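You operate a simulated robot arm through the tools that you are given. There is no shell and no other tool.

The job below is to be done with a simulated two-armed robot. You get a single attempt, and the scene is never put back.

TASK
Tighten the seeping brass bolt on the steel block, then flush the green tester.
Fine: use the chrome spanner of the bolt's size and put it back on the mat; main switch on, RESET, FLUSH; the screen reads CLEAN.
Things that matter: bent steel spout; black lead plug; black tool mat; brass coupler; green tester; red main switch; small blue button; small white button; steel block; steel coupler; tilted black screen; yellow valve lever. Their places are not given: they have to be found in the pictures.

The check looks at the end state, three seconds after you hand in, the way a careful person would. Anything else that was tipped, shoved, dropped, spilled or broken makes it a failure.

THE ROBOT
Two 7-joint arms with fingered hands on one trunk that stands fixed in place. Base frame: the origin is at the foot of the trunk, x ahead of it, y to its left, z up. Lengths are in cm, angles in degrees, forces in N, time in s.
The left shoulder is at [6, 13.8, 94.7], the right one opposite. With the tool pointing down near the work surface each hand reaches from about 32 to 90 cm from the base axis, measured 20 degrees to its own side. Payload 4 kg a hand.
The TCP of each hand is the grasp point between the finger pads, 3.6 cm short of the fingertips. In the tool frame z runs along the fingers and y along their closing line. The gripper opens to 12 cm; its body begins 4.2 cm behind the TCP. The gripper is a hand of 5 fingers: y runs from the thumb to the fingers, the wrist lies at [-1.5, -10.9, -20] in the tool frame, and closing takes about 1.5 s.
Orientation is that of the tool frame in the base frame, as a unit quaternion [x, y, z, w]. With the fingers straight down and the wrist toward the robot, the tool's x, y and z point along [0, 1, 0], [1, 0, 0] and [0, 0, -1] of the base frame.

THE INTERFACE
- The arms move only by the tool jog_arm. It takes "left_motion", "right_motion" or both (then of equal length, played together; a hand with none holds still); each is a list of rows, each a list of 3 entries, a list of its own where there are three numbers: the shift along the base's x, y, z in cm, then the turn, a rotation vector about the base's x, y, z in degrees, then the gripper command, from -1 (fully open) to 1 (shut), values between in proportion. In form: [[[x, y, z], [wx, wy, wz], jaw], ...]. A call has 1 to 20 rows; each row shifts and turns the commanded pose from where the row before left it. Rows are played at 5 a second. More than 5 cm and 8.6 degrees between two rows, or a gripper value outside its range, and nothing of the call is played. A pose out of reach is approached as far as the arm can. The call stops where the force on the tool passes 40 N (or 10 N more than at its start, if that is more) or the arm is blocked; 0.2 s more then pass. Each finger travels about 15.3 cm/s and halts on what it meets, pressing with about 33 N; the grip force reading is that of the motor and also rises with nothing between the fingers. The clock runs only during rows and for 0.2 s after the last one: add rows that do not move to give the fingers time. The reply holds the time, the measured pose of the TCP, the force on the tool along the base axes, the opening and the grip force, in the units named above and with some noise, with the torque about the TCP (base axes, N m) and any sound that the robot's microphone picked up.
- Cameras (640 x 400 px; columns grow to the right, rows downward): "scene" is now at [6.17, 1.99, 158.9]; the picture's right is [0.07, -1.00, 0.00], its down [-0.50, -0.03, -0.86] and it looks along [0.86, 0.06, -0.51] (base axes); focal length 317 px, centre (320, 200). "left" rides on the left gripper at [-6.9, -7.9, -13.1] in its tool frame; the picture's right is [-0.79, -0.29, 0.55], its down [0.55, -0.74, 0.40] and it looks along [0.29, 0.61, 0.74] (tool axes); focal length 222 px, centre (320, 200). "right" rides on the right gripper at [6.9, -7.9, -13.1] in its tool frame; the picture's right is [-0.78, 0.29, -0.55], its down [-0.55, -0.73, 0.40] and it looks along [-0.29, 0.61, 0.74] (tool axes); focal length 222 px, centre (320, 200).
- get_image(camera): a new picture of that camera. The clock stands still meanwhile.
- move_column(by): slides the trunk up (or, below 0, down) by that many cm; the arms and the scene camera ride with it, the base frame stays. It gives what a move gives, with no picture.
- set_grasp(shape, hand): the hand has 5 fingers and takes this shape, open, in about a second: jaw (thumb against the fingers, like two jaws); tri (thumb and two fingers); tip (a fingertip pinch); poke (one finger out to press); point (the index stretched); flat (the hand flat); cup (the hand cupped); fist (a fist). The gripper value then closes the fingers along that shape, each until it touches; the sizes above hold for jaw. It gives what a move gives, with no picture.
- turn_head(pan, tilt): turns the head with the scene camera to pan (to the left, within 86 degrees either way) and tilt (down, from -29 to 69), counted from straight ahead of the robot. It gives what a move gives.
- pixel_to_xyz(camera, pixels): for up to 12 pixels [column, row] of the newest picture of that camera ("zoom" is the newest enlarged one), the place [x, y, z] in the base frame of the surface seen there, good to about 0.3 cm, but the place of the scene camera against the robot may be out by one fixed shift of up to 2.5 cm in any direction. The clock stands still meanwhile.
- zoom(camera, box): a new picture of the part [left, top, right, bottom] of that camera's present view, enlarged. The clock stands still meanwhile.
- close_job(): hands the job in; it is judged then, once.

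Unless the task says otherwise, let go and move clear before handing in.

The tools are called by a JSON object that holds its "api" and its "payload". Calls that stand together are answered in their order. jog_arm: Moves the arms, as the interface text tells. Its arguments: {"type":"object","properties":{"left_motion":{"type":"array"},"right_motion":{"type":"array"}},"required":[]} The other tools are called the same way: move_column (by) moves the trunk up or down; set_grasp (shape, hand) gives the hand a shape; turn_head (pan, tilt) turns the head that bears the scene camera; get_image (camera) takes a picture; pixel_to_xyz (camera, pixels) gives the place of the surface under pixels of a picture; zoom (camera, box) takes an enlarged picture of a part of a camera's view; close_job () hands the job in.

At the start:

```text
t: 0.0
left_ee_pos: [39.6, 28.58, 140.94]
left_orientation: [0.707, 0.707, 0.0, -0.001]
left_ft_force: [0.6, -0.2, -0.1]
left_ft_torque: [-0.03, 0.04, -0.01]
left_opening: 11.95
left_grasp_force: 0.0
left_shape: jaw
right_ee_pos: [54.13, -12.51, 135.37]
right_orientation: [0.707, 0.707, 0.0, 0.0]
right_ft_force: [0.0, 0.0, -0.1]
right_ft_torque: [0.02, 0.0, 0.01]
right_opening: 11.99
right_grasp_force: 0.2
right_shape: jaw
trunk travel left (down, up): [-52.5, 6.5]
head pan, tilt (commanded): [3.9, 30.4]
```

scene: 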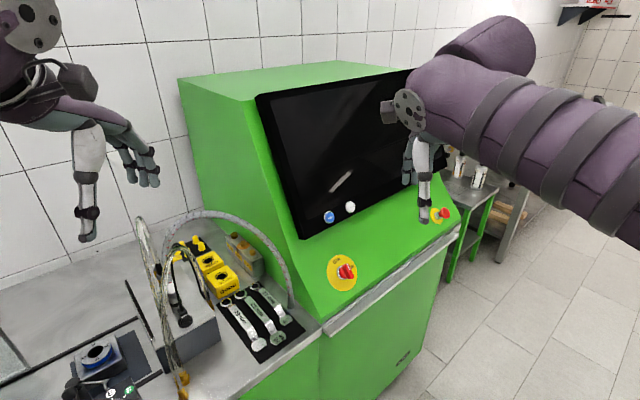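
right: 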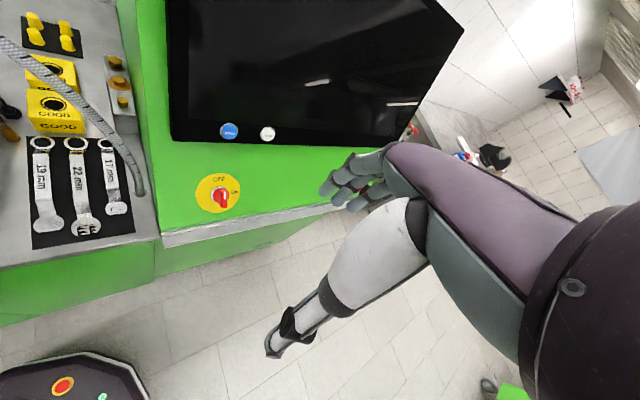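
left: 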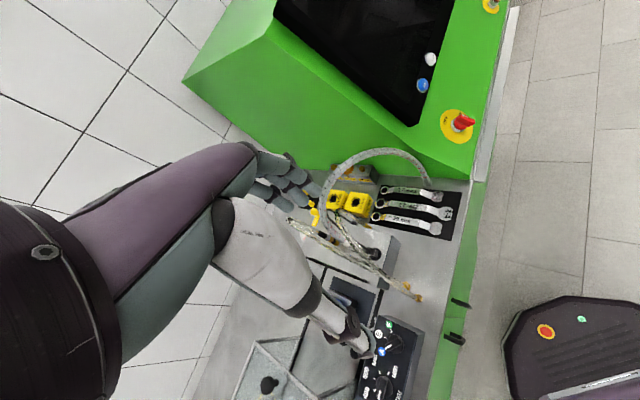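

The first pictures show the green tester with its tilted screen, a red switch near scene pixel (345,272), the spanner mat near (255,320) and yellow gauges near (215,270). I'll enlarge these areas before moving anything.

{"api": "zoom", "payload": {"camera": "scene", "box": [120, 200, 320, 400]}}

{"api": "zoom", "payload": {"camera": "right", "box": [0, 0, 260, 260]}}

{"api": "zoom", "payload": {"camera": "left", "box": [230, 120, 480, 380]}}

{"api": "zoom", "payload": {"camera": "scene", "box": [300, 180, 480, 300]}}

```text
2.00 times, centred on (220, 300) of scene
```

zoom: 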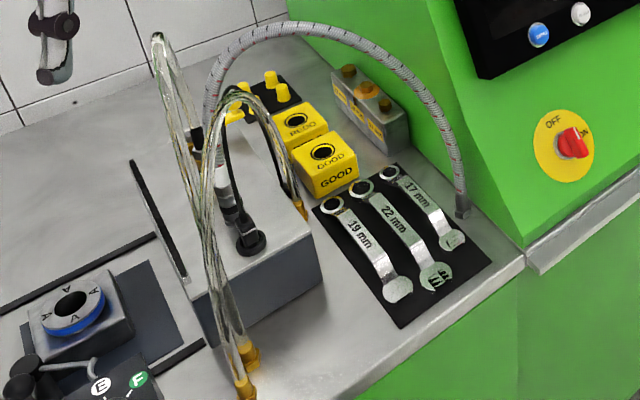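

```text
1.54 times, centred on (130, 130) of right
```

zoom: 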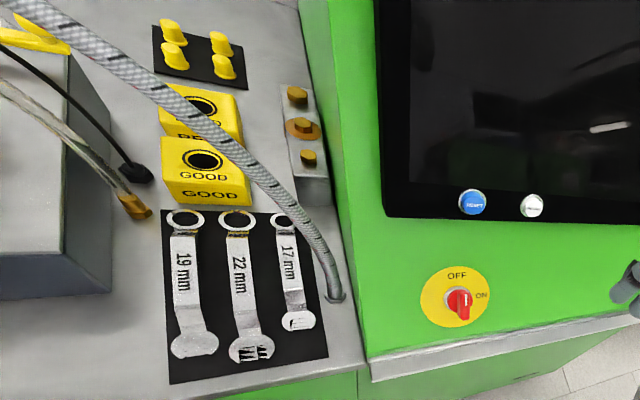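

```text
1.54 times, centred on (355, 250) of left
```

zoom: 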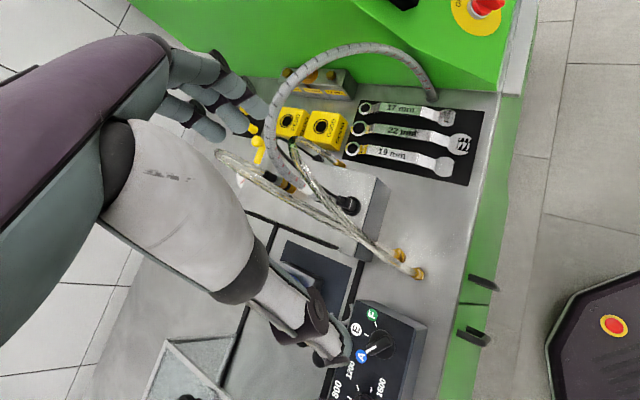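

```text
3.33 times, centred on (390, 240) of scene
```

zoom: 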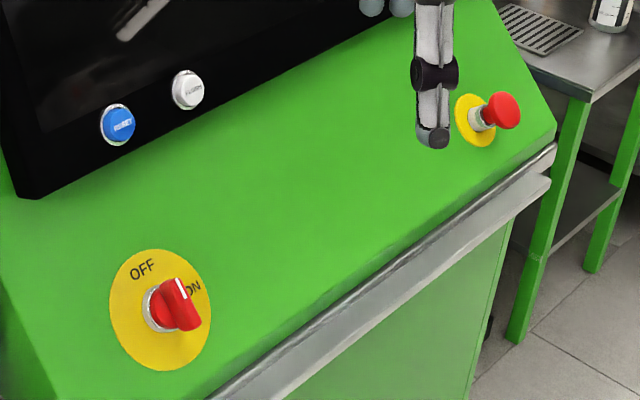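

The zooms show three spanners (19, 22 and 17 mm) and a steel block with three brass bolts, where the middle one looks wet. I'll turn the head toward the counter for a better view.

{"api": "turn_head", "payload": {"pan": 22, "tilt": 42}}

{"api": "get_image", "payload": {"camera": "scene"}}

```text
t: 0.8
left_ee_pos: [39.57, 28.52, 141.06]
left_orientation: [0.707, 0.708, 0.0, 0.0]
left_ft_force: [0.0, -0.6, 0.1]
left_ft_torque: [-0.03, 0.04, -0.05]
left_opening: 11.96
left_grasp_force: 0.1
left_shape: jaw
right_ee_pos: [54.06, -12.55, 135.4]
right_orientation: [0.707, 0.707, 0.0, 0.0]
right_ft_force: [0.6, 0.2, 0.4]
right_ft_torque: [-0.04, 0.02, 0.05]
right_opening: 11.96
right_grasp_force: 0.1
right_shape: jaw
trunk travel left (down, up): [-52.5, 6.5]
head pan, tilt (commanded): [22.0, 42.0]
```

```text
taken
```

scene: 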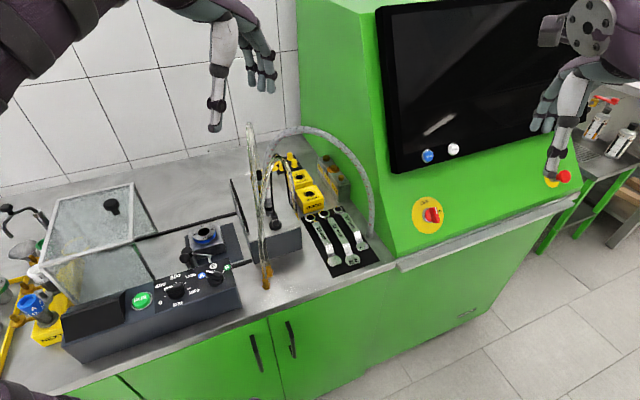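

{"api": "zoom", "payload": {"camera": "scene", "box": [290, 140, 390, 202]}}

{"api": "zoom", "payload": {"camera": "scene", "box": [220, 120, 400, 290]}}

{"api": "zoom", "payload": {"camera": "scene", "box": [400, 130, 480, 240]}}

{"api": "zoom", "payload": {"camera": "scene", "box": [0, 170, 260, 370]}}

```text
6.40 times, centred on (340, 171) of scene
```

zoom: 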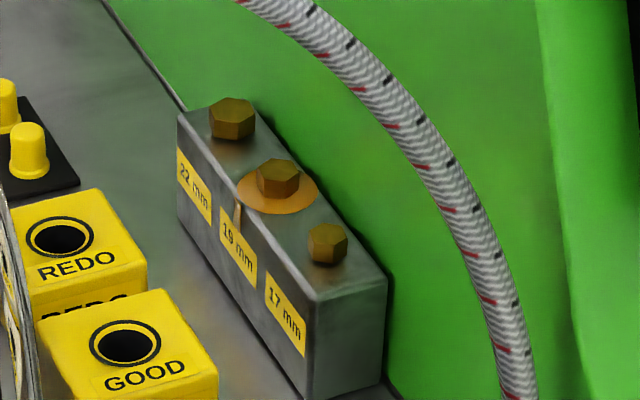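

```text
2.35 times, centred on (310, 205) of scene
```

zoom: 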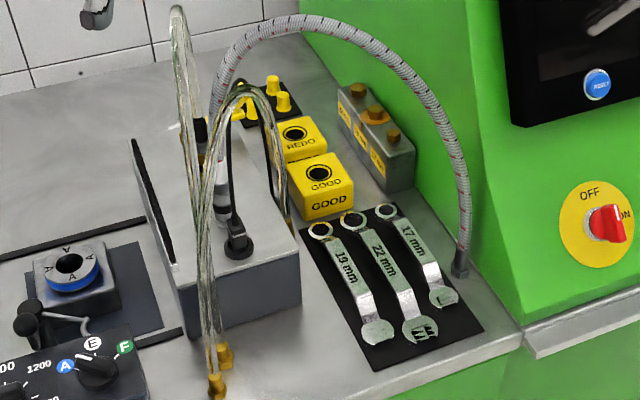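

```text
3.64 times, centred on (440, 185) of scene
```

zoom: 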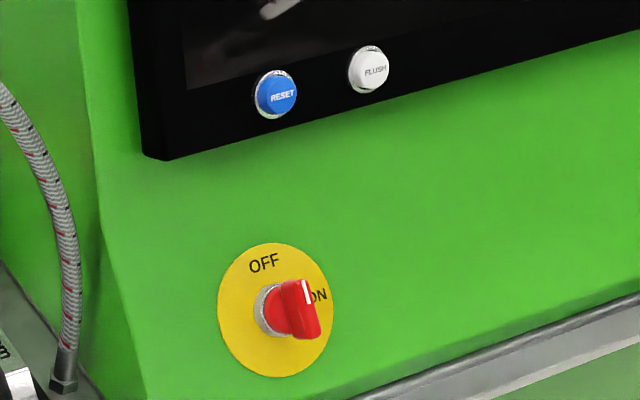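

```text
2.00 times, centred on (130, 270) of scene
```

zoom: 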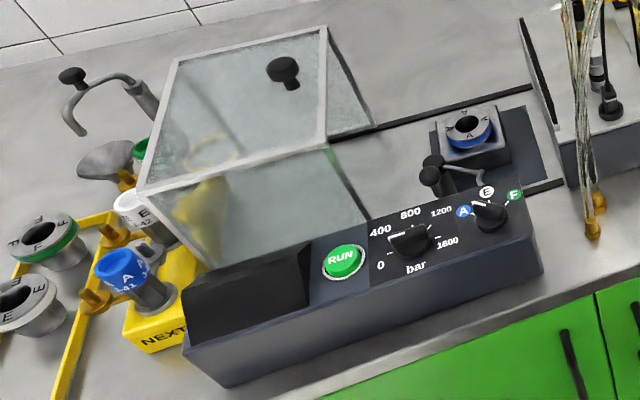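

The middle bolt at zoom (278,178) is wet and labelled 19 mm, and the switch at zoom (290,308) has its white mark near OFF/ON. I'll get positions from both the scene and wrist cameras to find the scene camera's offset.

{"api": "get_image", "payload": {"camera": "right"}}

{"api": "get_image", "payload": {"camera": "left"}}

{"api": "pixel_to_xyz", "payload": {"camera": "scene", "pixels": [[333, 167], [326, 158], [341, 178], [309, 217], [332, 259], [334, 210], [360, 246], [428, 156], [453, 149], [431, 214], [322, 213], [345, 250]]}}

{"api": "pixel_to_xyz", "payload": {"camera": "right", "pixels": [[117, 63], [119, 80], [122, 101], [43, 143], [48, 224], [76, 143], [84, 226], [108, 145], [116, 208], [230, 132], [268, 134], [221, 195]]}}

```text
taken
```

right: 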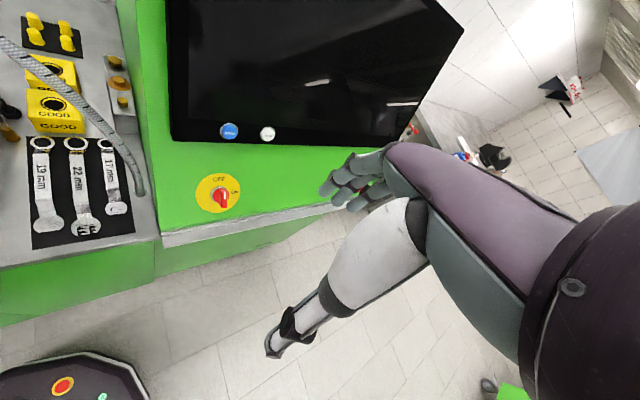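

```text
taken
```

left: 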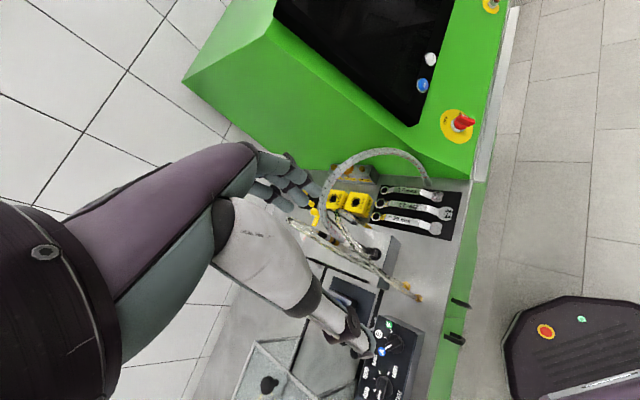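

```text
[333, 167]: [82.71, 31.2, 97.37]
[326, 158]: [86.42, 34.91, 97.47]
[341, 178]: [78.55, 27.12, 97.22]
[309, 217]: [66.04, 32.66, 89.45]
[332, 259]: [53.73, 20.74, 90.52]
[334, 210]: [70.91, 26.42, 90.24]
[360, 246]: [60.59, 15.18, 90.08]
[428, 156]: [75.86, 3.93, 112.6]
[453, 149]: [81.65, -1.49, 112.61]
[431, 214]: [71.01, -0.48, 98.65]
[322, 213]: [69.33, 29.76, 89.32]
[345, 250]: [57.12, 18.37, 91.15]
```

```text
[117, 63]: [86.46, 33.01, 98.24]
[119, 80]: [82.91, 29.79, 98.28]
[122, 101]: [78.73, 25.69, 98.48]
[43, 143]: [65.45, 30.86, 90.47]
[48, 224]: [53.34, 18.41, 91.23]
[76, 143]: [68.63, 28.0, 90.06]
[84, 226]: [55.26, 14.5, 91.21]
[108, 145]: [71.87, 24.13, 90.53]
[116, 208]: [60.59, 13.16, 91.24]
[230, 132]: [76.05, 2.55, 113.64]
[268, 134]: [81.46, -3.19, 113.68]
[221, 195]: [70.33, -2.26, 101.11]
```

The two cameras agree after a scene correction of about (0, -1.7, +1.0). Next I'll map the hose, the boxes and the spanner shape from enlarged views.

{"api": "zoom", "payload": {"camera": "scene", "box": [290, 190, 390, 280]}}

{"api": "zoom", "payload": {"camera": "right", "box": [0, 110, 160, 260]}}

{"api": "zoom", "payload": {"camera": "left", "box": [300, 130, 470, 260]}}

{"api": "pixel_to_xyz", "payload": {"camera": "scene", "pixels": [[371, 230], [373, 205], [367, 180], [352, 154], [335, 140], [315, 131], [295, 131], [278, 140], [268, 160], [305, 175], [312, 200], [300, 185]]}}

```text
4.44 times, centred on (340, 235) of scene
```

zoom: 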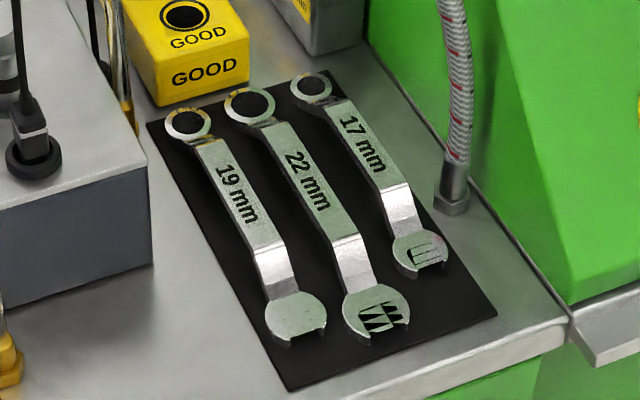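

```text
2.67 times, centred on (80, 185) of right
```

zoom: 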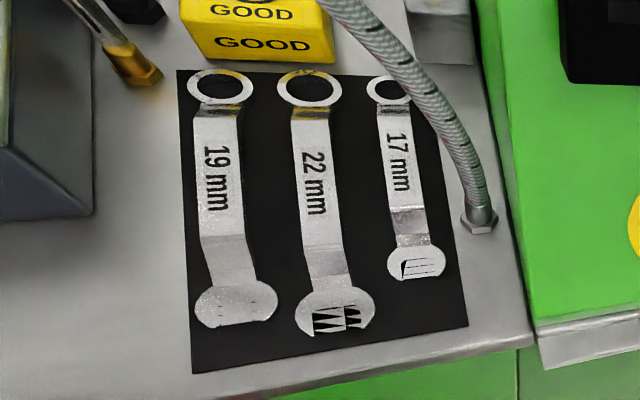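

```text
3.08 times, centred on (385, 195) of left
```

zoom: 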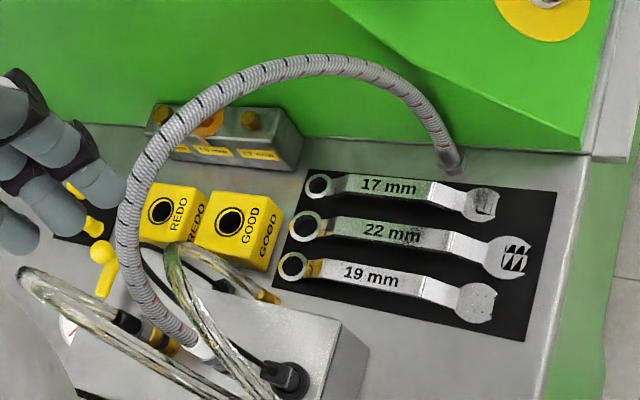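

```text
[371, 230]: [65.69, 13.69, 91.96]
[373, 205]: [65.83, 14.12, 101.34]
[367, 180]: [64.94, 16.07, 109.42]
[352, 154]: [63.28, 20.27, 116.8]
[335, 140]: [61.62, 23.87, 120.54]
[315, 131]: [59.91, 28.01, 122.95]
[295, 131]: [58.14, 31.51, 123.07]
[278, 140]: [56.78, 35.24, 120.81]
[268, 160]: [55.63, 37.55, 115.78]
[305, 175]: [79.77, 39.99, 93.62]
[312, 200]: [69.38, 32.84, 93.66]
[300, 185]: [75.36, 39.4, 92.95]
```

The hose arches from about (65.8,12,93) over a top near z=124 to (55.6,36,117), and the 19 mm spanner passes under it. I'll measure the tubes, plug, box and spanner profile before choosing an approach.

{"api": "zoom", "payload": {"camera": "scene", "box": [220, 110, 320, 200]}}

{"api": "pixel_to_xyz", "payload": {"camera": "scene", "pixels": [[250, 125], [256, 160], [262, 210], [267, 260], [265, 283], [275, 160], [290, 185], [276, 225], [266, 188], [290, 160], [245, 200], [300, 240]]}}

{"api": "zoom", "payload": {"camera": "left", "box": [360, 175, 460, 245]}}

{"api": "pixel_to_xyz", "payload": {"camera": "zoom", "pixels": [[80, 270], [120, 275], [160, 285], [220, 297], [300, 310], [360, 320], [400, 325], [440, 340], [500, 345], [230, 265], [230, 325], [300, 285]]}}

```text
4.44 times, centred on (270, 155) of scene
```

zoom: 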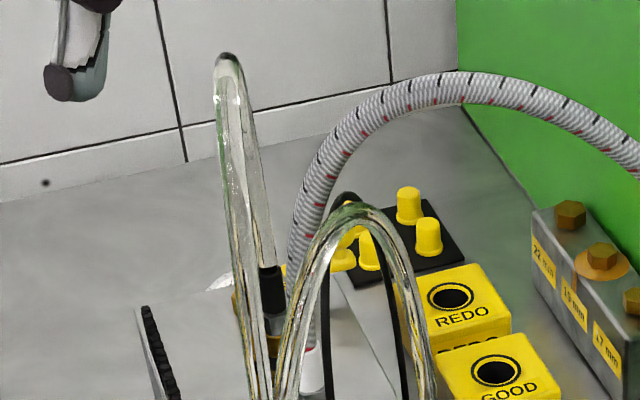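

```text
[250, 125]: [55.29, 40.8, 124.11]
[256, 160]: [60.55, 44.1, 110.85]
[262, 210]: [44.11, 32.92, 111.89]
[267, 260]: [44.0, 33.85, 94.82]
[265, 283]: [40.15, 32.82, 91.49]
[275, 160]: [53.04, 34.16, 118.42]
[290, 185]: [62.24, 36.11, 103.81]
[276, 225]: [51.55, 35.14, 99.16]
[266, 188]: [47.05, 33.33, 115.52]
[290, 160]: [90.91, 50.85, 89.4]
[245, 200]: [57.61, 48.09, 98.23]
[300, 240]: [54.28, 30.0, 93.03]
```

```text
5.71 times, centred on (410, 210) of left
```

zoom: 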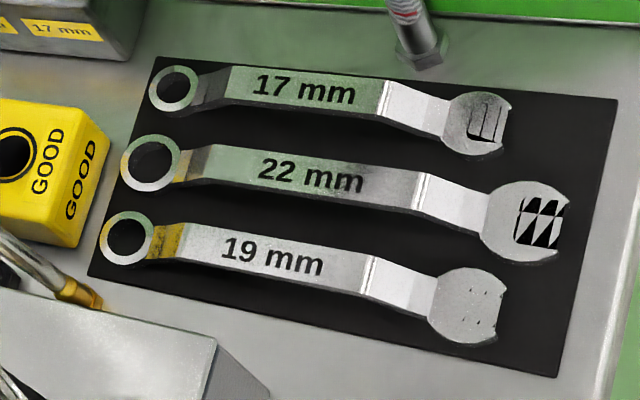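

```text
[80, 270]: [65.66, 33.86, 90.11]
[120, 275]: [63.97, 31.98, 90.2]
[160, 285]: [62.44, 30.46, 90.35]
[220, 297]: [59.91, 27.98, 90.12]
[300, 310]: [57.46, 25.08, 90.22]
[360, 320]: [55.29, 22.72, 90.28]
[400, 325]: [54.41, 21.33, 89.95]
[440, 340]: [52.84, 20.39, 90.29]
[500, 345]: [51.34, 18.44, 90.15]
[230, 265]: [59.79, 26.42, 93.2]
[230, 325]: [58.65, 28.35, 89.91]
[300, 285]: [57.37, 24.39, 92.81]
```

The handle top is at z≈93 over the mat at 90.2, and clear tubes stand at y≈31–34 on the left. I'll measure the 19 mm spanner outline and the bolt's hex faces with the wrist camera.

{"api": "zoom", "payload": {"camera": "right", "box": [20, 130, 130, 240]}}

{"api": "pixel_to_xyz", "payload": {"camera": "zoom", "pixels": [[130, 75], [112, 130], [118, 180], [122, 240], [128, 310], [135, 360], [150, 420], [165, 500], [95, 240], [155, 240], [60, 500], [240, 500]]}}

{"api": "zoom", "payload": {"camera": "left", "box": [325, 155, 385, 195]}}

{"api": "zoom", "payload": {"camera": "scene", "box": [318, 150, 352, 186]}}

```text
3.64 times, centred on (75, 185) of right
```

zoom: 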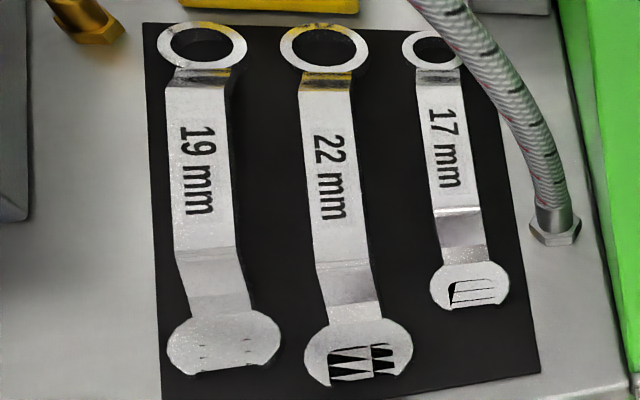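

```text
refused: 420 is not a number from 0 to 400
```

```text
10.00 times, centred on (355, 175) of left
```

zoom: 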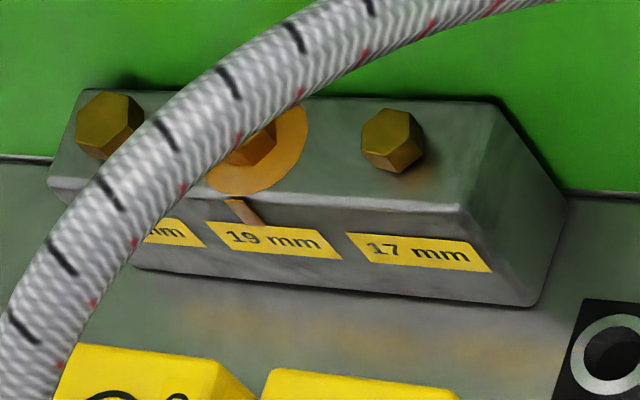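

```text
11.11 times, centred on (335, 168) of scene
```

zoom: 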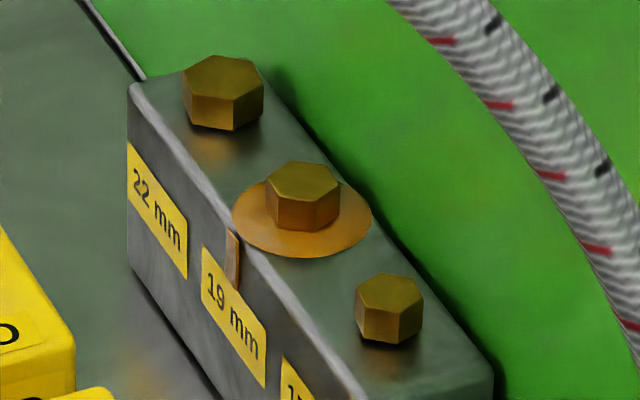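

The scene zoom shows the 19 mm bolt head at (302,182) sitting on an orange wet ring. I'll get its coordinates and the outline of the block, then do the same for the spanner.

{"api": "pixel_to_xyz", "payload": {"camera": "zoom", "pixels": [[302, 181], [268, 183], [283, 165], [326, 165], [338, 184], [312, 203], [302, 240], [222, 76], [390, 294], [440, 360], [150, 95], [300, 280]]}}

{"api": "zoom", "payload": {"camera": "right", "box": [20, 130, 130, 240]}}

{"api": "pixel_to_xyz", "payload": {"camera": "zoom", "pixels": [[202, 67], [170, 45], [235, 45], [203, 80], [200, 110], [205, 180], [208, 235], [215, 270], [225, 345], [170, 180], [236, 180], [250, 180]]}}

```text
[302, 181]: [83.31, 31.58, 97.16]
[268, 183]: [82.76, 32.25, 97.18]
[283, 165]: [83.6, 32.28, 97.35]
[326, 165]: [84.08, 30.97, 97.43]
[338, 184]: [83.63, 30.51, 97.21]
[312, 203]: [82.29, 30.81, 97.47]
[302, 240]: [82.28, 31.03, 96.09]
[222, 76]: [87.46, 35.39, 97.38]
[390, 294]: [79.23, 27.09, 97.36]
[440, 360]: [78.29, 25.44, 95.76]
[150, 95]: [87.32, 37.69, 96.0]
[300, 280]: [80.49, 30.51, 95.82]
```

```text
3.64 times, centred on (75, 185) of right
```

zoom: 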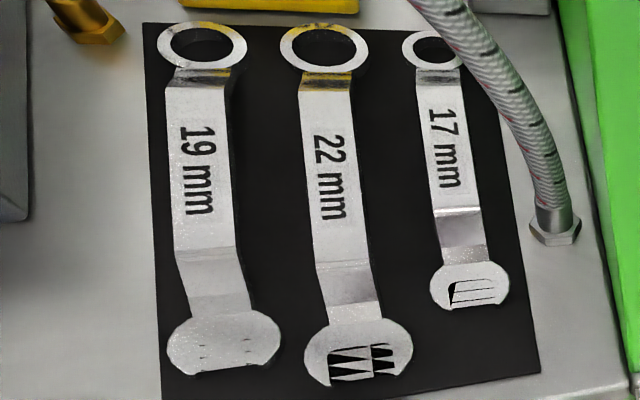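

```text
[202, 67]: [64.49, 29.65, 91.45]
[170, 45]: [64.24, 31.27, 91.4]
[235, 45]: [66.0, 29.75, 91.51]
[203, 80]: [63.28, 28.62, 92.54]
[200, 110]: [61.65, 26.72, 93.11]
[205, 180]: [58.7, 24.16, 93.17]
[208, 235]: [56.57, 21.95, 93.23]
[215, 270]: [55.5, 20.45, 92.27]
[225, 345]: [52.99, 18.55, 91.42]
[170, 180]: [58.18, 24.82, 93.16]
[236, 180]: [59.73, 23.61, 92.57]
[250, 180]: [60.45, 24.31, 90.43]
```

The spanner ring centre is about (65.2,30.6) and its open end about (53.0,18.5), with the handle top at z 93.15 and a width of 2 cm. I'll enlarge the bolt head further to see how its hex is turned.

{"api": "zoom", "payload": {"camera": "scene", "box": [327, 160, 341, 174]}}

{"api": "zoom", "payload": {"camera": "right", "box": [110, 72, 130, 92]}}

{"api": "zoom", "payload": {"camera": "right", "box": [30, 130, 60, 160]}}

```text
16.00 times, centred on (334, 167) of scene
```

zoom: 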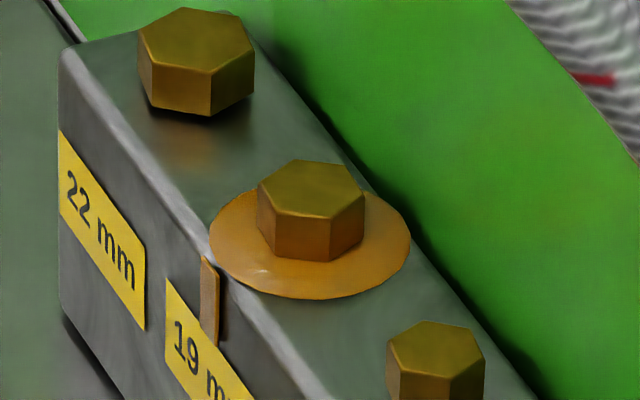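

```text
16.00 times, centred on (120, 82) of right
```

zoom: 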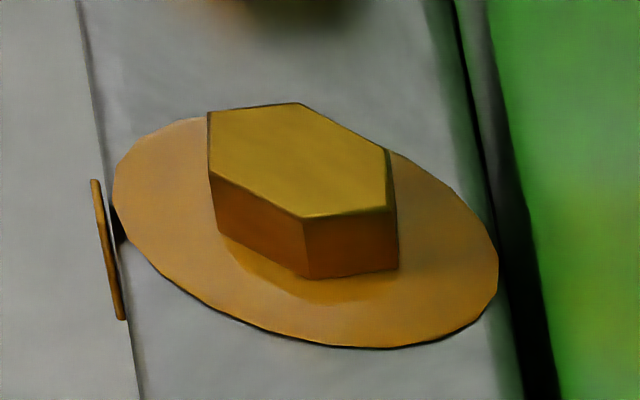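

```text
13.33 times, centred on (45, 145) of right
```

zoom: 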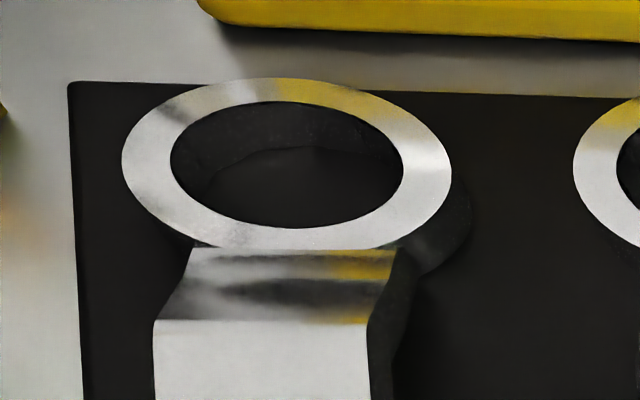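

The ring hole is round and the hex corners sit near 40°+60k, so I plan to grip the 19 mm spanner across its width. I'll try the left hand at a safe height first, yawed 45° inward and pitched 30° forward, to see how the elbow sits.

{"api": "jog_arm", "payload": {"left_motion": [[[0, -1, 0], [0, 0, -7.5], -1], [[0, -1, 0], [0, 0, -7.5], -1], [[0, -1, 0], [0, 0, -7.5], -1], [[0, -1, 0], [0, 0, -7.5], -1], [[0, -1, 0], [0, 0, -7.5], -1], [[0, -1, 0], [0, 0, -7.5], -1], [[0, -1, 0], [5.3, -5.3, 0], -1], [[0, -1, 0], [5.3, -5.3, 0], -1], [[0, 0, 0], [5.3, -5.3, 0], -1], [[0, 0, 0], [5.3, -5.3, 0], -1], [[0, 0, 0], [0, 0, 0], -1]]}}

{"api": "get_image", "payload": {"camera": "scene"}}

{"api": "get_image", "payload": {"camera": "left"}}

```text
t: 3.2
left_ee_pos: [39.64, 20.63, 141.1]
left_orientation: [0.892, 0.37, 0.24, -0.099]
left_ft_force: [-0.4, -0.1, 0.1]
left_ft_torque: [0.03, 0.01, -0.03]
left_opening: 11.96
left_grasp_force: 0.0
left_shape: jaw
right_ee_pos: [54.1, -12.46, 135.17]
right_orientation: [0.707, 0.707, 0.0, 0.0]
right_ft_force: [0.1, 0.4, 0.7]
right_ft_torque: [-0.03, -0.02, -0.01]
right_opening: 11.97
right_grasp_force: 0.0
right_shape: jaw
trunk travel left (down, up): [-52.5, 6.5]
head pan, tilt (commanded): [22.0, 42.0]
```

```text
taken
```

scene: 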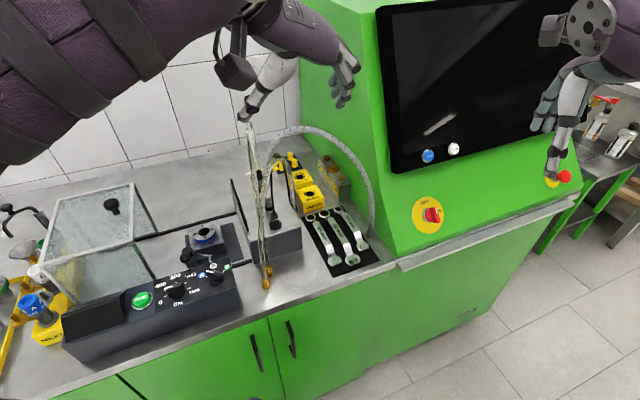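

```text
taken
```

left: 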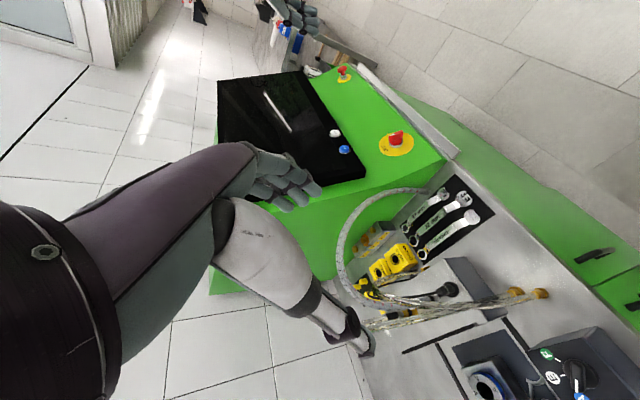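

The left forearm enters from the upper left with its wrist unit near (235,70). I'll measure where the forearm runs to judge whether it would meet the tubes when lowered.

{"api": "pixel_to_xyz", "payload": {"camera": "scene", "pixels": [[235, 72], [280, 25], [255, 35], [150, 50], [80, 60], [10, 80], [130, 15], [20, 140], [245, 105], [270, 75], [340, 75], [350, 90]]}}

{"api": "turn_head", "payload": {"pan": 45, "tilt": 30}}

{"api": "get_image", "payload": {"camera": "scene"}}

```text
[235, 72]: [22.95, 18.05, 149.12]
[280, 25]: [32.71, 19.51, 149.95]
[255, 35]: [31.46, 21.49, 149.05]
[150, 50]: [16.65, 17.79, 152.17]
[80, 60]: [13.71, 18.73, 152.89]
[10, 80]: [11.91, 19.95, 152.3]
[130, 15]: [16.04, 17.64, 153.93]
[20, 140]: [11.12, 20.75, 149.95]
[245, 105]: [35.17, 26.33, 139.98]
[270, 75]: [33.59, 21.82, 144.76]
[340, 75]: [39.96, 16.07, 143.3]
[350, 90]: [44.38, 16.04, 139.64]
```

```text
t: 4.1
left_ee_pos: [39.58, 20.64, 141.08]
left_orientation: [0.893, 0.369, 0.239, -0.1]
left_ft_force: [-0.2, -1.0, -0.4]
left_ft_torque: [0.03, 0.01, 0.01]
left_opening: 11.97
left_grasp_force: 0.1
left_shape: jaw
right_ee_pos: [54.22, -12.73, 135.44]
right_orientation: [0.707, 0.707, 0.001, 0.0]
right_ft_force: [0.4, -0.1, 0.0]
right_ft_torque: [-0.02, -0.02, -0.03]
right_opening: 11.96
right_grasp_force: 0.1
right_shape: jaw
trunk travel left (down, up): [-52.5, 6.5]
head pan, tilt (commanded): [45.0, 30.0]
```

```text
taken
```

scene: 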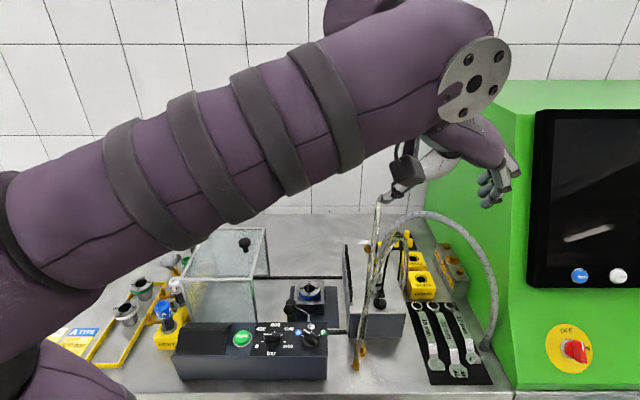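

The left forearm has to come in from the tube side, so I'll see whether the right arm can take the same hand orientation at a safe height. The space on its side is open.

{"api": "jog_arm", "payload": {"right_motion": [[[-1, 1, 0], [0, 0, -7.5], -1], [[-1, 1, 0], [0, 0, -7.5], -1], [[-1, 1, 0], [0, 0, -7.5], -1], [[-1, 1, 0], [0, 0, -7.5], -1], [[-1, 1, 0], [0, 0, -7.5], -1], [[-1, 1, 0], [0, 0, -7.5], -1], [[-1, 1, 0], [5.3, -5.3, 0], -1], [[-1, 1, 0], [5.3, -5.3, 0], -1], [[0, 0, 0], [5.3, -5.3, 0], -1], [[0, 0, 0], [5.3, -5.3, 0], -1], [[0, 0, 0], [0, 0, 0], -1]]}}

{"api": "turn_head", "payload": {"pan": 0, "tilt": 35}}

{"api": "get_image", "payload": {"camera": "scene"}}

{"api": "get_image", "payload": {"camera": "right"}}

```text
t: 6.5
left_ee_pos: [39.57, 20.69, 141.07]
left_orientation: [0.893, 0.369, 0.239, -0.099]
left_ft_force: [-0.2, 0.1, 0.2]
left_ft_torque: [-0.01, -0.02, 0.01]
left_opening: 11.99
left_grasp_force: 0.1
left_shape: jaw
right_ee_pos: [46.15, -4.48, 135.35]
right_orientation: [0.892, 0.37, 0.239, -0.099]
right_ft_force: [-0.4, 0.4, 0.1]
right_ft_torque: [-0.01, 0.02, 0.01]
right_opening: 12.0
right_grasp_force: 0.0
right_shape: jaw
trunk travel left (down, up): [-52.5, 6.5]
head pan, tilt (commanded): [45.0, 30.0]
```

```text
t: 7.6
left_ee_pos: [39.61, 20.58, 141.03]
left_orientation: [0.892, 0.369, 0.24, -0.1]
left_ft_force: [0.3, 0.9, 0.2]
left_ft_torque: [-0.02, -0.01, -0.03]
left_opening: 11.98
left_grasp_force: 0.0
left_shape: jaw
right_ee_pos: [46.22, -4.47, 135.3]
right_orientation: [0.893, 0.369, 0.239, -0.1]
right_ft_force: [0.5, 0.5, 0.4]
right_ft_torque: [-0.04, 0.0, 0.02]
right_opening: 11.97
right_grasp_force: 0.0
right_shape: jaw
trunk travel left (down, up): [-52.5, 6.5]
head pan, tilt (commanded): [0.0, 35.0]
```

```text
taken
```

scene: 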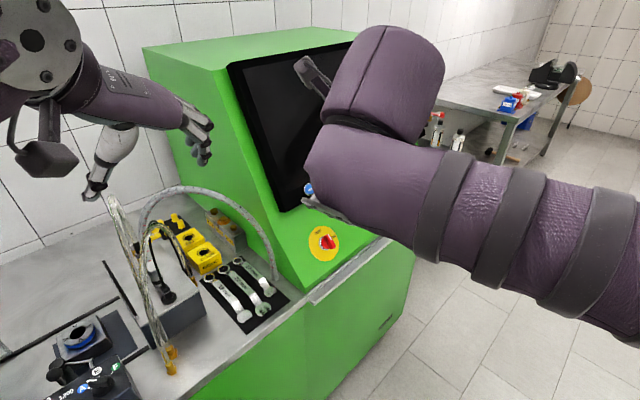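

```text
taken
```

right: 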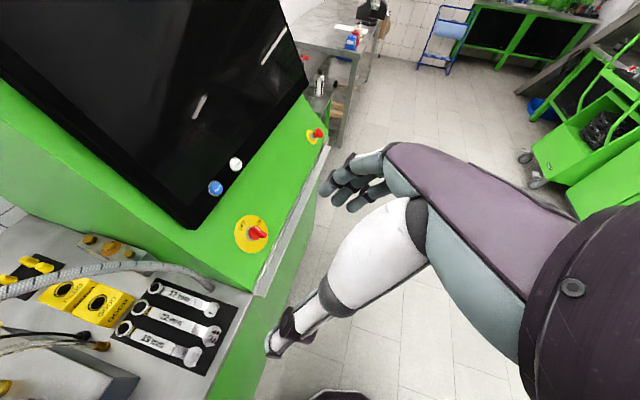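

The right arm reaches the orientation cleanly, but at the bolt its wrist would crowd the hose. I'll look at the left elbow to judge the other option.

{"api": "turn_head", "payload": {"pan": 65, "tilt": 35}}

{"api": "get_image", "payload": {"camera": "scene"}}

{"api": "pixel_to_xyz", "payload": {"camera": "scene", "pixels": [[100, 200], [150, 180], [200, 160], [300, 120], [400, 100], [450, 90], [60, 300], [120, 320], [200, 300], [300, 200], [500, 120], [560, 150]]}}

```text
t: 9.0
left_ee_pos: [39.64, 20.65, 141.1]
left_orientation: [0.892, 0.37, 0.239, -0.099]
left_ft_force: [-0.3, 0.2, 0.2]
left_ft_torque: [-0.02, 0.0, 0.01]
left_opening: 11.97
left_grasp_force: 0.0
left_shape: jaw
right_ee_pos: [46.17, -4.42, 135.29]
right_orientation: [0.892, 0.369, 0.24, -0.099]
right_ft_force: [0.2, -0.2, -0.8]
right_ft_torque: [0.02, 0.01, -0.03]
right_opening: 11.96
right_grasp_force: 0.1
right_shape: jaw
trunk travel left (down, up): [-52.5, 6.5]
head pan, tilt (commanded): [65.0, 35.0]
```

```text
taken
```

scene: 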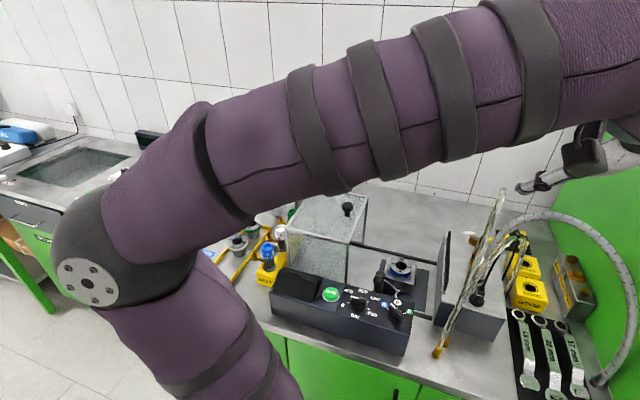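

```text
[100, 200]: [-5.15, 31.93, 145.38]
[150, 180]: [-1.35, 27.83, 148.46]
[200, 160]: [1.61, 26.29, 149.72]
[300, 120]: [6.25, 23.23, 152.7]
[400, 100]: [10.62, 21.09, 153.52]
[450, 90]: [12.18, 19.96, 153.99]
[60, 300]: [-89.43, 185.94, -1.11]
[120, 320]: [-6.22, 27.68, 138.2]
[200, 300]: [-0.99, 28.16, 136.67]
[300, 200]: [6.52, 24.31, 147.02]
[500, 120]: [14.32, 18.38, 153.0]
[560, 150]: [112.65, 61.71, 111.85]
```

The left elbow sits high and to the side, so its forearm would sweep the tubes when the hand is at the bolt. I'll test the right hand in the mirrored orientation instead (thumb on the right, palm facing right), staying at a safe height.

{"api": "jog_arm", "payload": {"right_motion": [[[0, 0, 0], [-5.3, 5.3, 0], -1], [[0, 0, 0], [-5.3, 5.3, 0], -1], [[0, 0, 0], [-5.3, 5.3, 0], -1], [[0, 0, 0], [-5.3, 5.3, 0], -1], [[0, 0, 0], [0, 0, 7.5], -1], [[0, 0, 0], [0, 0, 7.5], -1], [[0, 0, 0], [0, 0, 7.5], -1], [[0, 0, 0], [0, 0, 7.5], -1], [[0, 0, 0], [0, 0, 7.5], -1], [[0, 0, 0], [0, 0, 7.5], -1], [[0, 0, 0], [0, 0, 7.5], -1], [[0, 0, 0], [0, 0, 7.5], -1], [[0, 0, 0], [0, 0, 7.5], -1], [[0, 0, 0], [0, 0, 7.5], -1], [[0, 0, 0], [0, 0, 7.5], -1], [[0, 0, 0], [0, 0, 7.5], -1], [[0, 0, 0], [0, 0, 0], -1]]}}

{"api": "turn_head", "payload": {"pan": 0, "tilt": 25}}

{"api": "get_image", "payload": {"camera": "scene"}}

```text
t: 12.6
left_ee_pos: [39.59, 20.63, 141.06]
left_orientation: [0.893, 0.369, 0.24, -0.099]
left_ft_force: [0.7, -0.4, -0.4]
left_ft_torque: [0.02, 0.01, 0.03]
left_opening: 11.99
left_grasp_force: 0.1
left_shape: jaw
right_ee_pos: [46.1, -4.6, 135.36]
right_orientation: [0.382, 0.924, 0.0, 0.0]
right_ft_force: [-0.7, 0.5, -0.1]
right_ft_torque: [0.01, 0.0, 0.0]
right_opening: 11.97
right_grasp_force: 0.1
right_shape: jaw
trunk travel left (down, up): [-52.5, 6.5]
head pan, tilt (commanded): [65.0, 35.0]
```

```text
t: 13.9
left_ee_pos: [39.66, 20.56, 141.05]
left_orientation: [0.893, 0.369, 0.239, -0.099]
left_ft_force: [-0.1, -0.4, 0.5]
left_ft_torque: [0.01, -0.01, -0.02]
left_opening: 11.98
left_grasp_force: 0.1
left_shape: jaw
right_ee_pos: [46.11, -4.59, 135.21]
right_orientation: [0.382, 0.924, 0.0, 0.0]
right_ft_force: [0.1, -0.4, 0.4]
right_ft_torque: [0.0, -0.03, 0.05]
right_opening: 11.96
right_grasp_force: 0.0
right_shape: jaw
trunk travel left (down, up): [-52.5, 6.5]
head pan, tilt (commanded): [0.0, 25.0]
```

```text
taken
```

scene: 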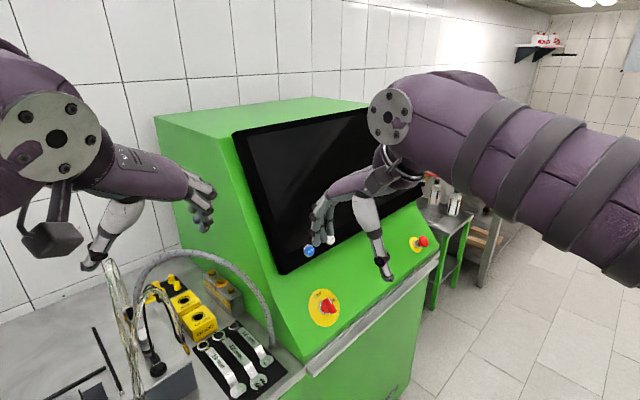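

The right hand is now yawed +45° and moved freely. I'll continue to +90° and pitch the fingers forward by about 52°.

{"api": "jog_arm", "payload": {"right_motion": [[[0, 0, 0], [0, 0, 7.5], -1], [[0, 0, 0], [0, 0, 7.5], -1], [[0, 0, 0], [0, 0, 7.5], -1], [[0, 0, 0], [0, 0, 7.5], -1], [[0, 0, 0], [0, 0, 7.5], -1], [[0, 0, 0], [0, 0, 7.5], -1], [[0, 0, 0], [0, -7.5, 0], -1], [[0, 0, 0], [0, -7.5, 0], -1], [[0, 0, 0], [0, -7.5, 0], -1], [[0, 0, 0], [0, -7.5, 0], -1], [[0, 0, 0], [0, -7.5, 0], -1], [[0, 0, 0], [0, -7.5, 0], -1], [[0, 0, 0], [0, -7.5, 0], -1], [[0, 0, 0], [0, 0, 0], -1]]}}

{"api": "get_image", "payload": {"camera": "scene"}}

{"api": "get_image", "payload": {"camera": "right"}}

```text
t: 16.9
left_ee_pos: [39.69, 20.55, 140.87]
left_orientation: [0.892, 0.37, 0.24, -0.099]
left_ft_force: [0.0, 0.2, -0.4]
left_ft_torque: [0.03, 0.0, 0.0]
left_opening: 11.96
left_grasp_force: 0.0
left_shape: jaw
right_ee_pos: [46.14, -4.54, 135.32]
right_orientation: [0.0, 0.897, 0.0, 0.443]
right_ft_force: [0.0, 1.1, 0.1]
right_ft_torque: [0.02, -0.01, 0.03]
right_opening: 11.97
right_grasp_force: 0.0
right_shape: jaw
trunk travel left (down, up): [-52.5, 6.5]
head pan, tilt (commanded): [0.0, 25.0]
```

```text
taken
```

scene: 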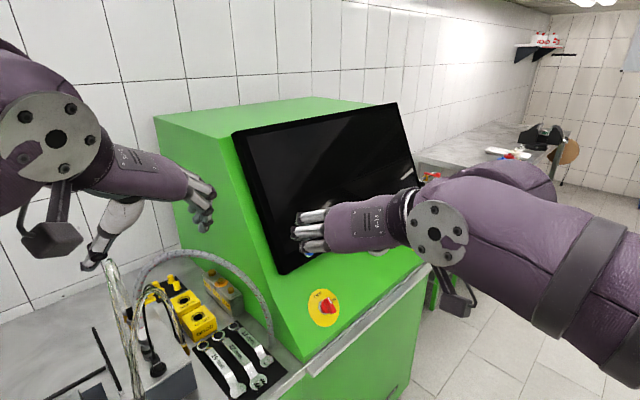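

```text
taken
```

right: 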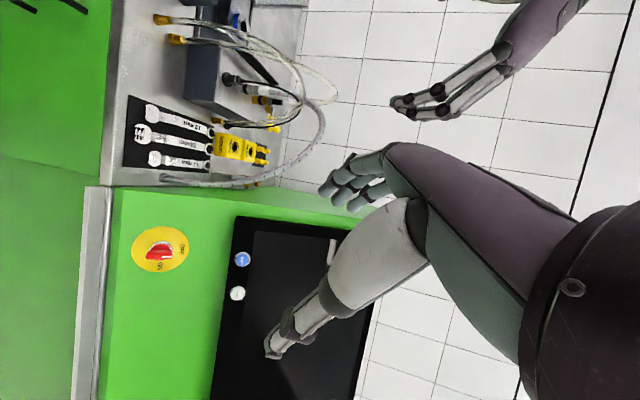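

The mirrored orientation is reached with the forearm clear on the right. I'll look closely at the fingers in the wrist view and try the "tri" shape, to see how the thumb and fingers line up.

{"api": "zoom", "payload": {"camera": "right", "box": [240, 120, 440, 370]}}

{"api": "pixel_to_xyz", "payload": {"camera": "right", "pixels": [[325, 190], [338, 200], [355, 208], [345, 170], [365, 160], [273, 352], [300, 325], [330, 292], [380, 190], [360, 185], [370, 240], [400, 220]]}}

{"api": "set_grasp", "payload": {"hand": "right", "shape": "tri"}}

{"api": "zoom", "payload": {"camera": "right", "box": [240, 120, 440, 370]}}

```text
1.60 times, centred on (340, 245) of right
```

zoom: 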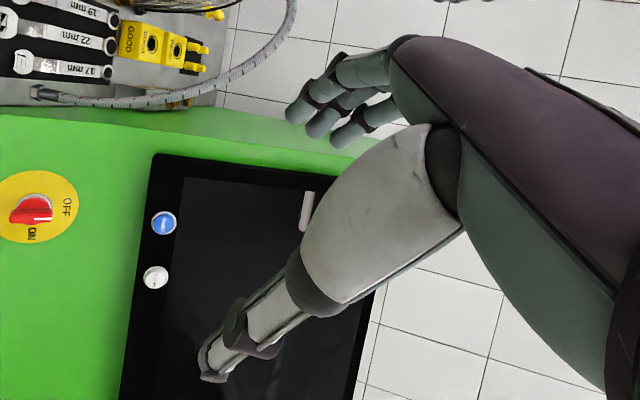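

```text
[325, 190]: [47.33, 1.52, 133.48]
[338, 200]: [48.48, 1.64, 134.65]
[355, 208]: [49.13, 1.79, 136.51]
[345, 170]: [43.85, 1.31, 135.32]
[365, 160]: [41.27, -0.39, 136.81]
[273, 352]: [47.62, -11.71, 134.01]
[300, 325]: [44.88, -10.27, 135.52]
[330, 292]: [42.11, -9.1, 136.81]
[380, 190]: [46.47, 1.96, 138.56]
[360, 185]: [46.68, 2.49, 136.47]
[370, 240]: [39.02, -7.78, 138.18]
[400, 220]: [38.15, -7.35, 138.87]
```

```text
t: 17.8
left_ee_pos: [39.65, 20.63, 140.99]
left_orientation: [0.892, 0.37, 0.239, -0.099]
left_ft_force: [-0.2, 0.6, 0.9]
left_ft_torque: [0.02, 0.01, -0.01]
left_opening: 11.98
left_grasp_force: 0.1
left_shape: jaw
right_ee_pos: [46.1, -4.5, 135.34]
right_orientation: [0.0, 0.897, 0.0, 0.442]
right_ft_force: [0.5, -0.3, -0.3]
right_ft_torque: [0.01, -0.02, 0.0]
right_opening: 11.94
right_grasp_force: 0.1
right_shape: tri
trunk travel left (down, up): [-52.5, 6.5]
head pan, tilt (commanded): [0.0, 25.0]
```

```text
1.60 times, centred on (340, 245) of right
```

zoom: 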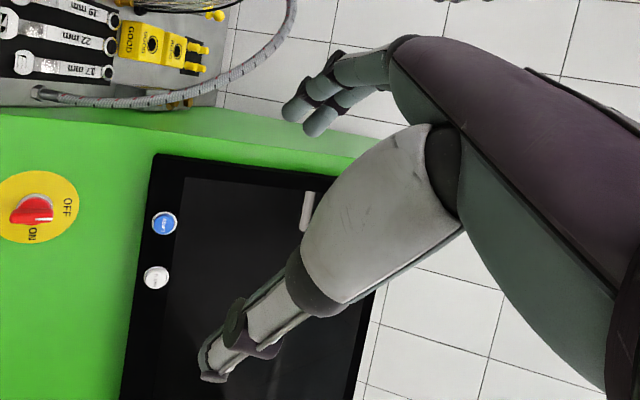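

In tri shape only two fingers oppose the thumb, near tool x≈0, which suits a pinch across the handle. I'll measure the tester's front rail to check clearance for the wrist and camera at pickup.

{"api": "get_image", "payload": {"camera": "scene"}}

{"api": "pixel_to_xyz", "payload": {"camera": "scene", "pixels": [[312, 366], [310, 375], [300, 345], [350, 330], [400, 295], [435, 262], [280, 330], [275, 300], [300, 372], [285, 385], [322, 308], [330, 310]]}}

{"api": "zoom", "payload": {"camera": "scene", "box": [180, 260, 380, 400]}}

```text
taken
```

scene: 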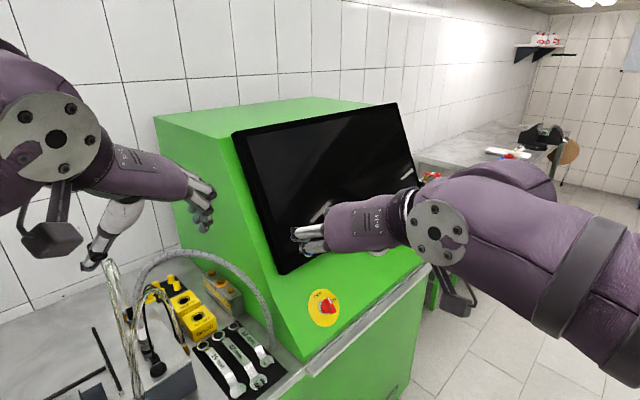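

```text
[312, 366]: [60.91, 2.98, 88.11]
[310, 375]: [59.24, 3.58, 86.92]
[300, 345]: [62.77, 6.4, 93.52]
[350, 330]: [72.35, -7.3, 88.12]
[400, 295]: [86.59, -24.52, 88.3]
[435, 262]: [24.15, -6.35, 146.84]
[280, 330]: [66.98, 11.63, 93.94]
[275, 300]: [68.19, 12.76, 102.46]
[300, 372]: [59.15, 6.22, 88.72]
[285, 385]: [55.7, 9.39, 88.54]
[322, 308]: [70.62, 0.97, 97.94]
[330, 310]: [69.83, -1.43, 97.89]
```

```text
2.86 times, centred on (280, 330) of scene
```

zoom: 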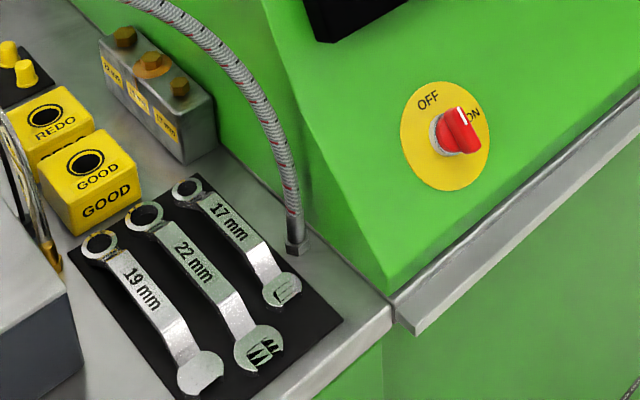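

The counter front edge runs near (55.7,7.7), so the wrist and camera stay clear of it. The 19 and 22 mm handles leave only about 2.2 cm between them, so I'll measure the thumb thickness closely.

{"api": "zoom", "payload": {"camera": "scene", "box": [70, 170, 230, 280]}}

{"api": "zoom", "payload": {"camera": "scene", "box": [280, 180, 430, 270]}}

{"api": "zoom", "payload": {"camera": "right", "box": [255, 270, 355, 370]}}

{"api": "pixel_to_xyz", "payload": {"camera": "zoom", "pixels": [[60, 330], [75, 350], [95, 340], [130, 270], [100, 260], [150, 250], [180, 215], [140, 205], [210, 150], [170, 150], [115, 300], [165, 270]]}}

```text
3.64 times, centred on (150, 225) of scene
```

zoom: 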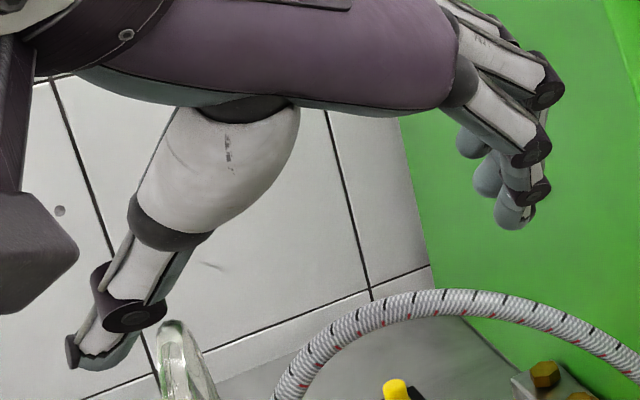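

```text
4.27 times, centred on (355, 225) of scene
```

zoom: 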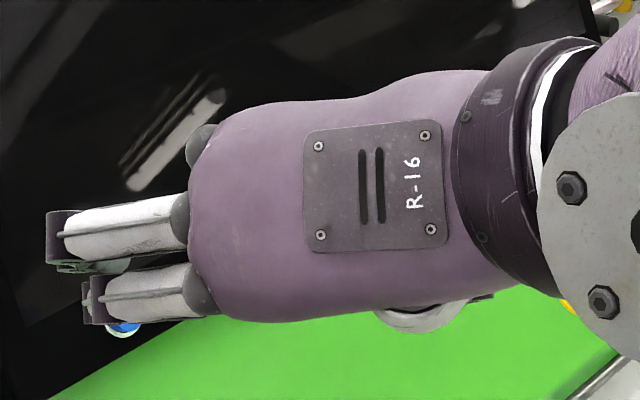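

```text
4.00 times, centred on (305, 320) of right
```

zoom: 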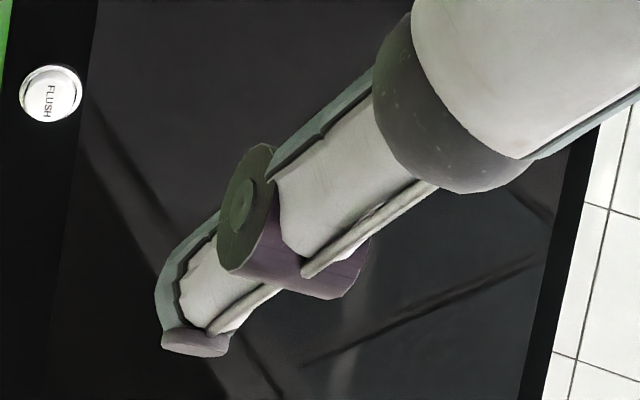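

```text
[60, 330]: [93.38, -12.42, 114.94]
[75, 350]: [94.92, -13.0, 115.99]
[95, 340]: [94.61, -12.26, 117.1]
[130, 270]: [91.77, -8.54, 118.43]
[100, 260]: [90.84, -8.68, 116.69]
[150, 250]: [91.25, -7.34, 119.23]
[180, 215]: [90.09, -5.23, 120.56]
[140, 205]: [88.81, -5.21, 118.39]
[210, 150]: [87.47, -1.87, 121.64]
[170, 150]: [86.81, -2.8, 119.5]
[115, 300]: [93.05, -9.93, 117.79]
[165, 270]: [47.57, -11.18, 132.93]
```

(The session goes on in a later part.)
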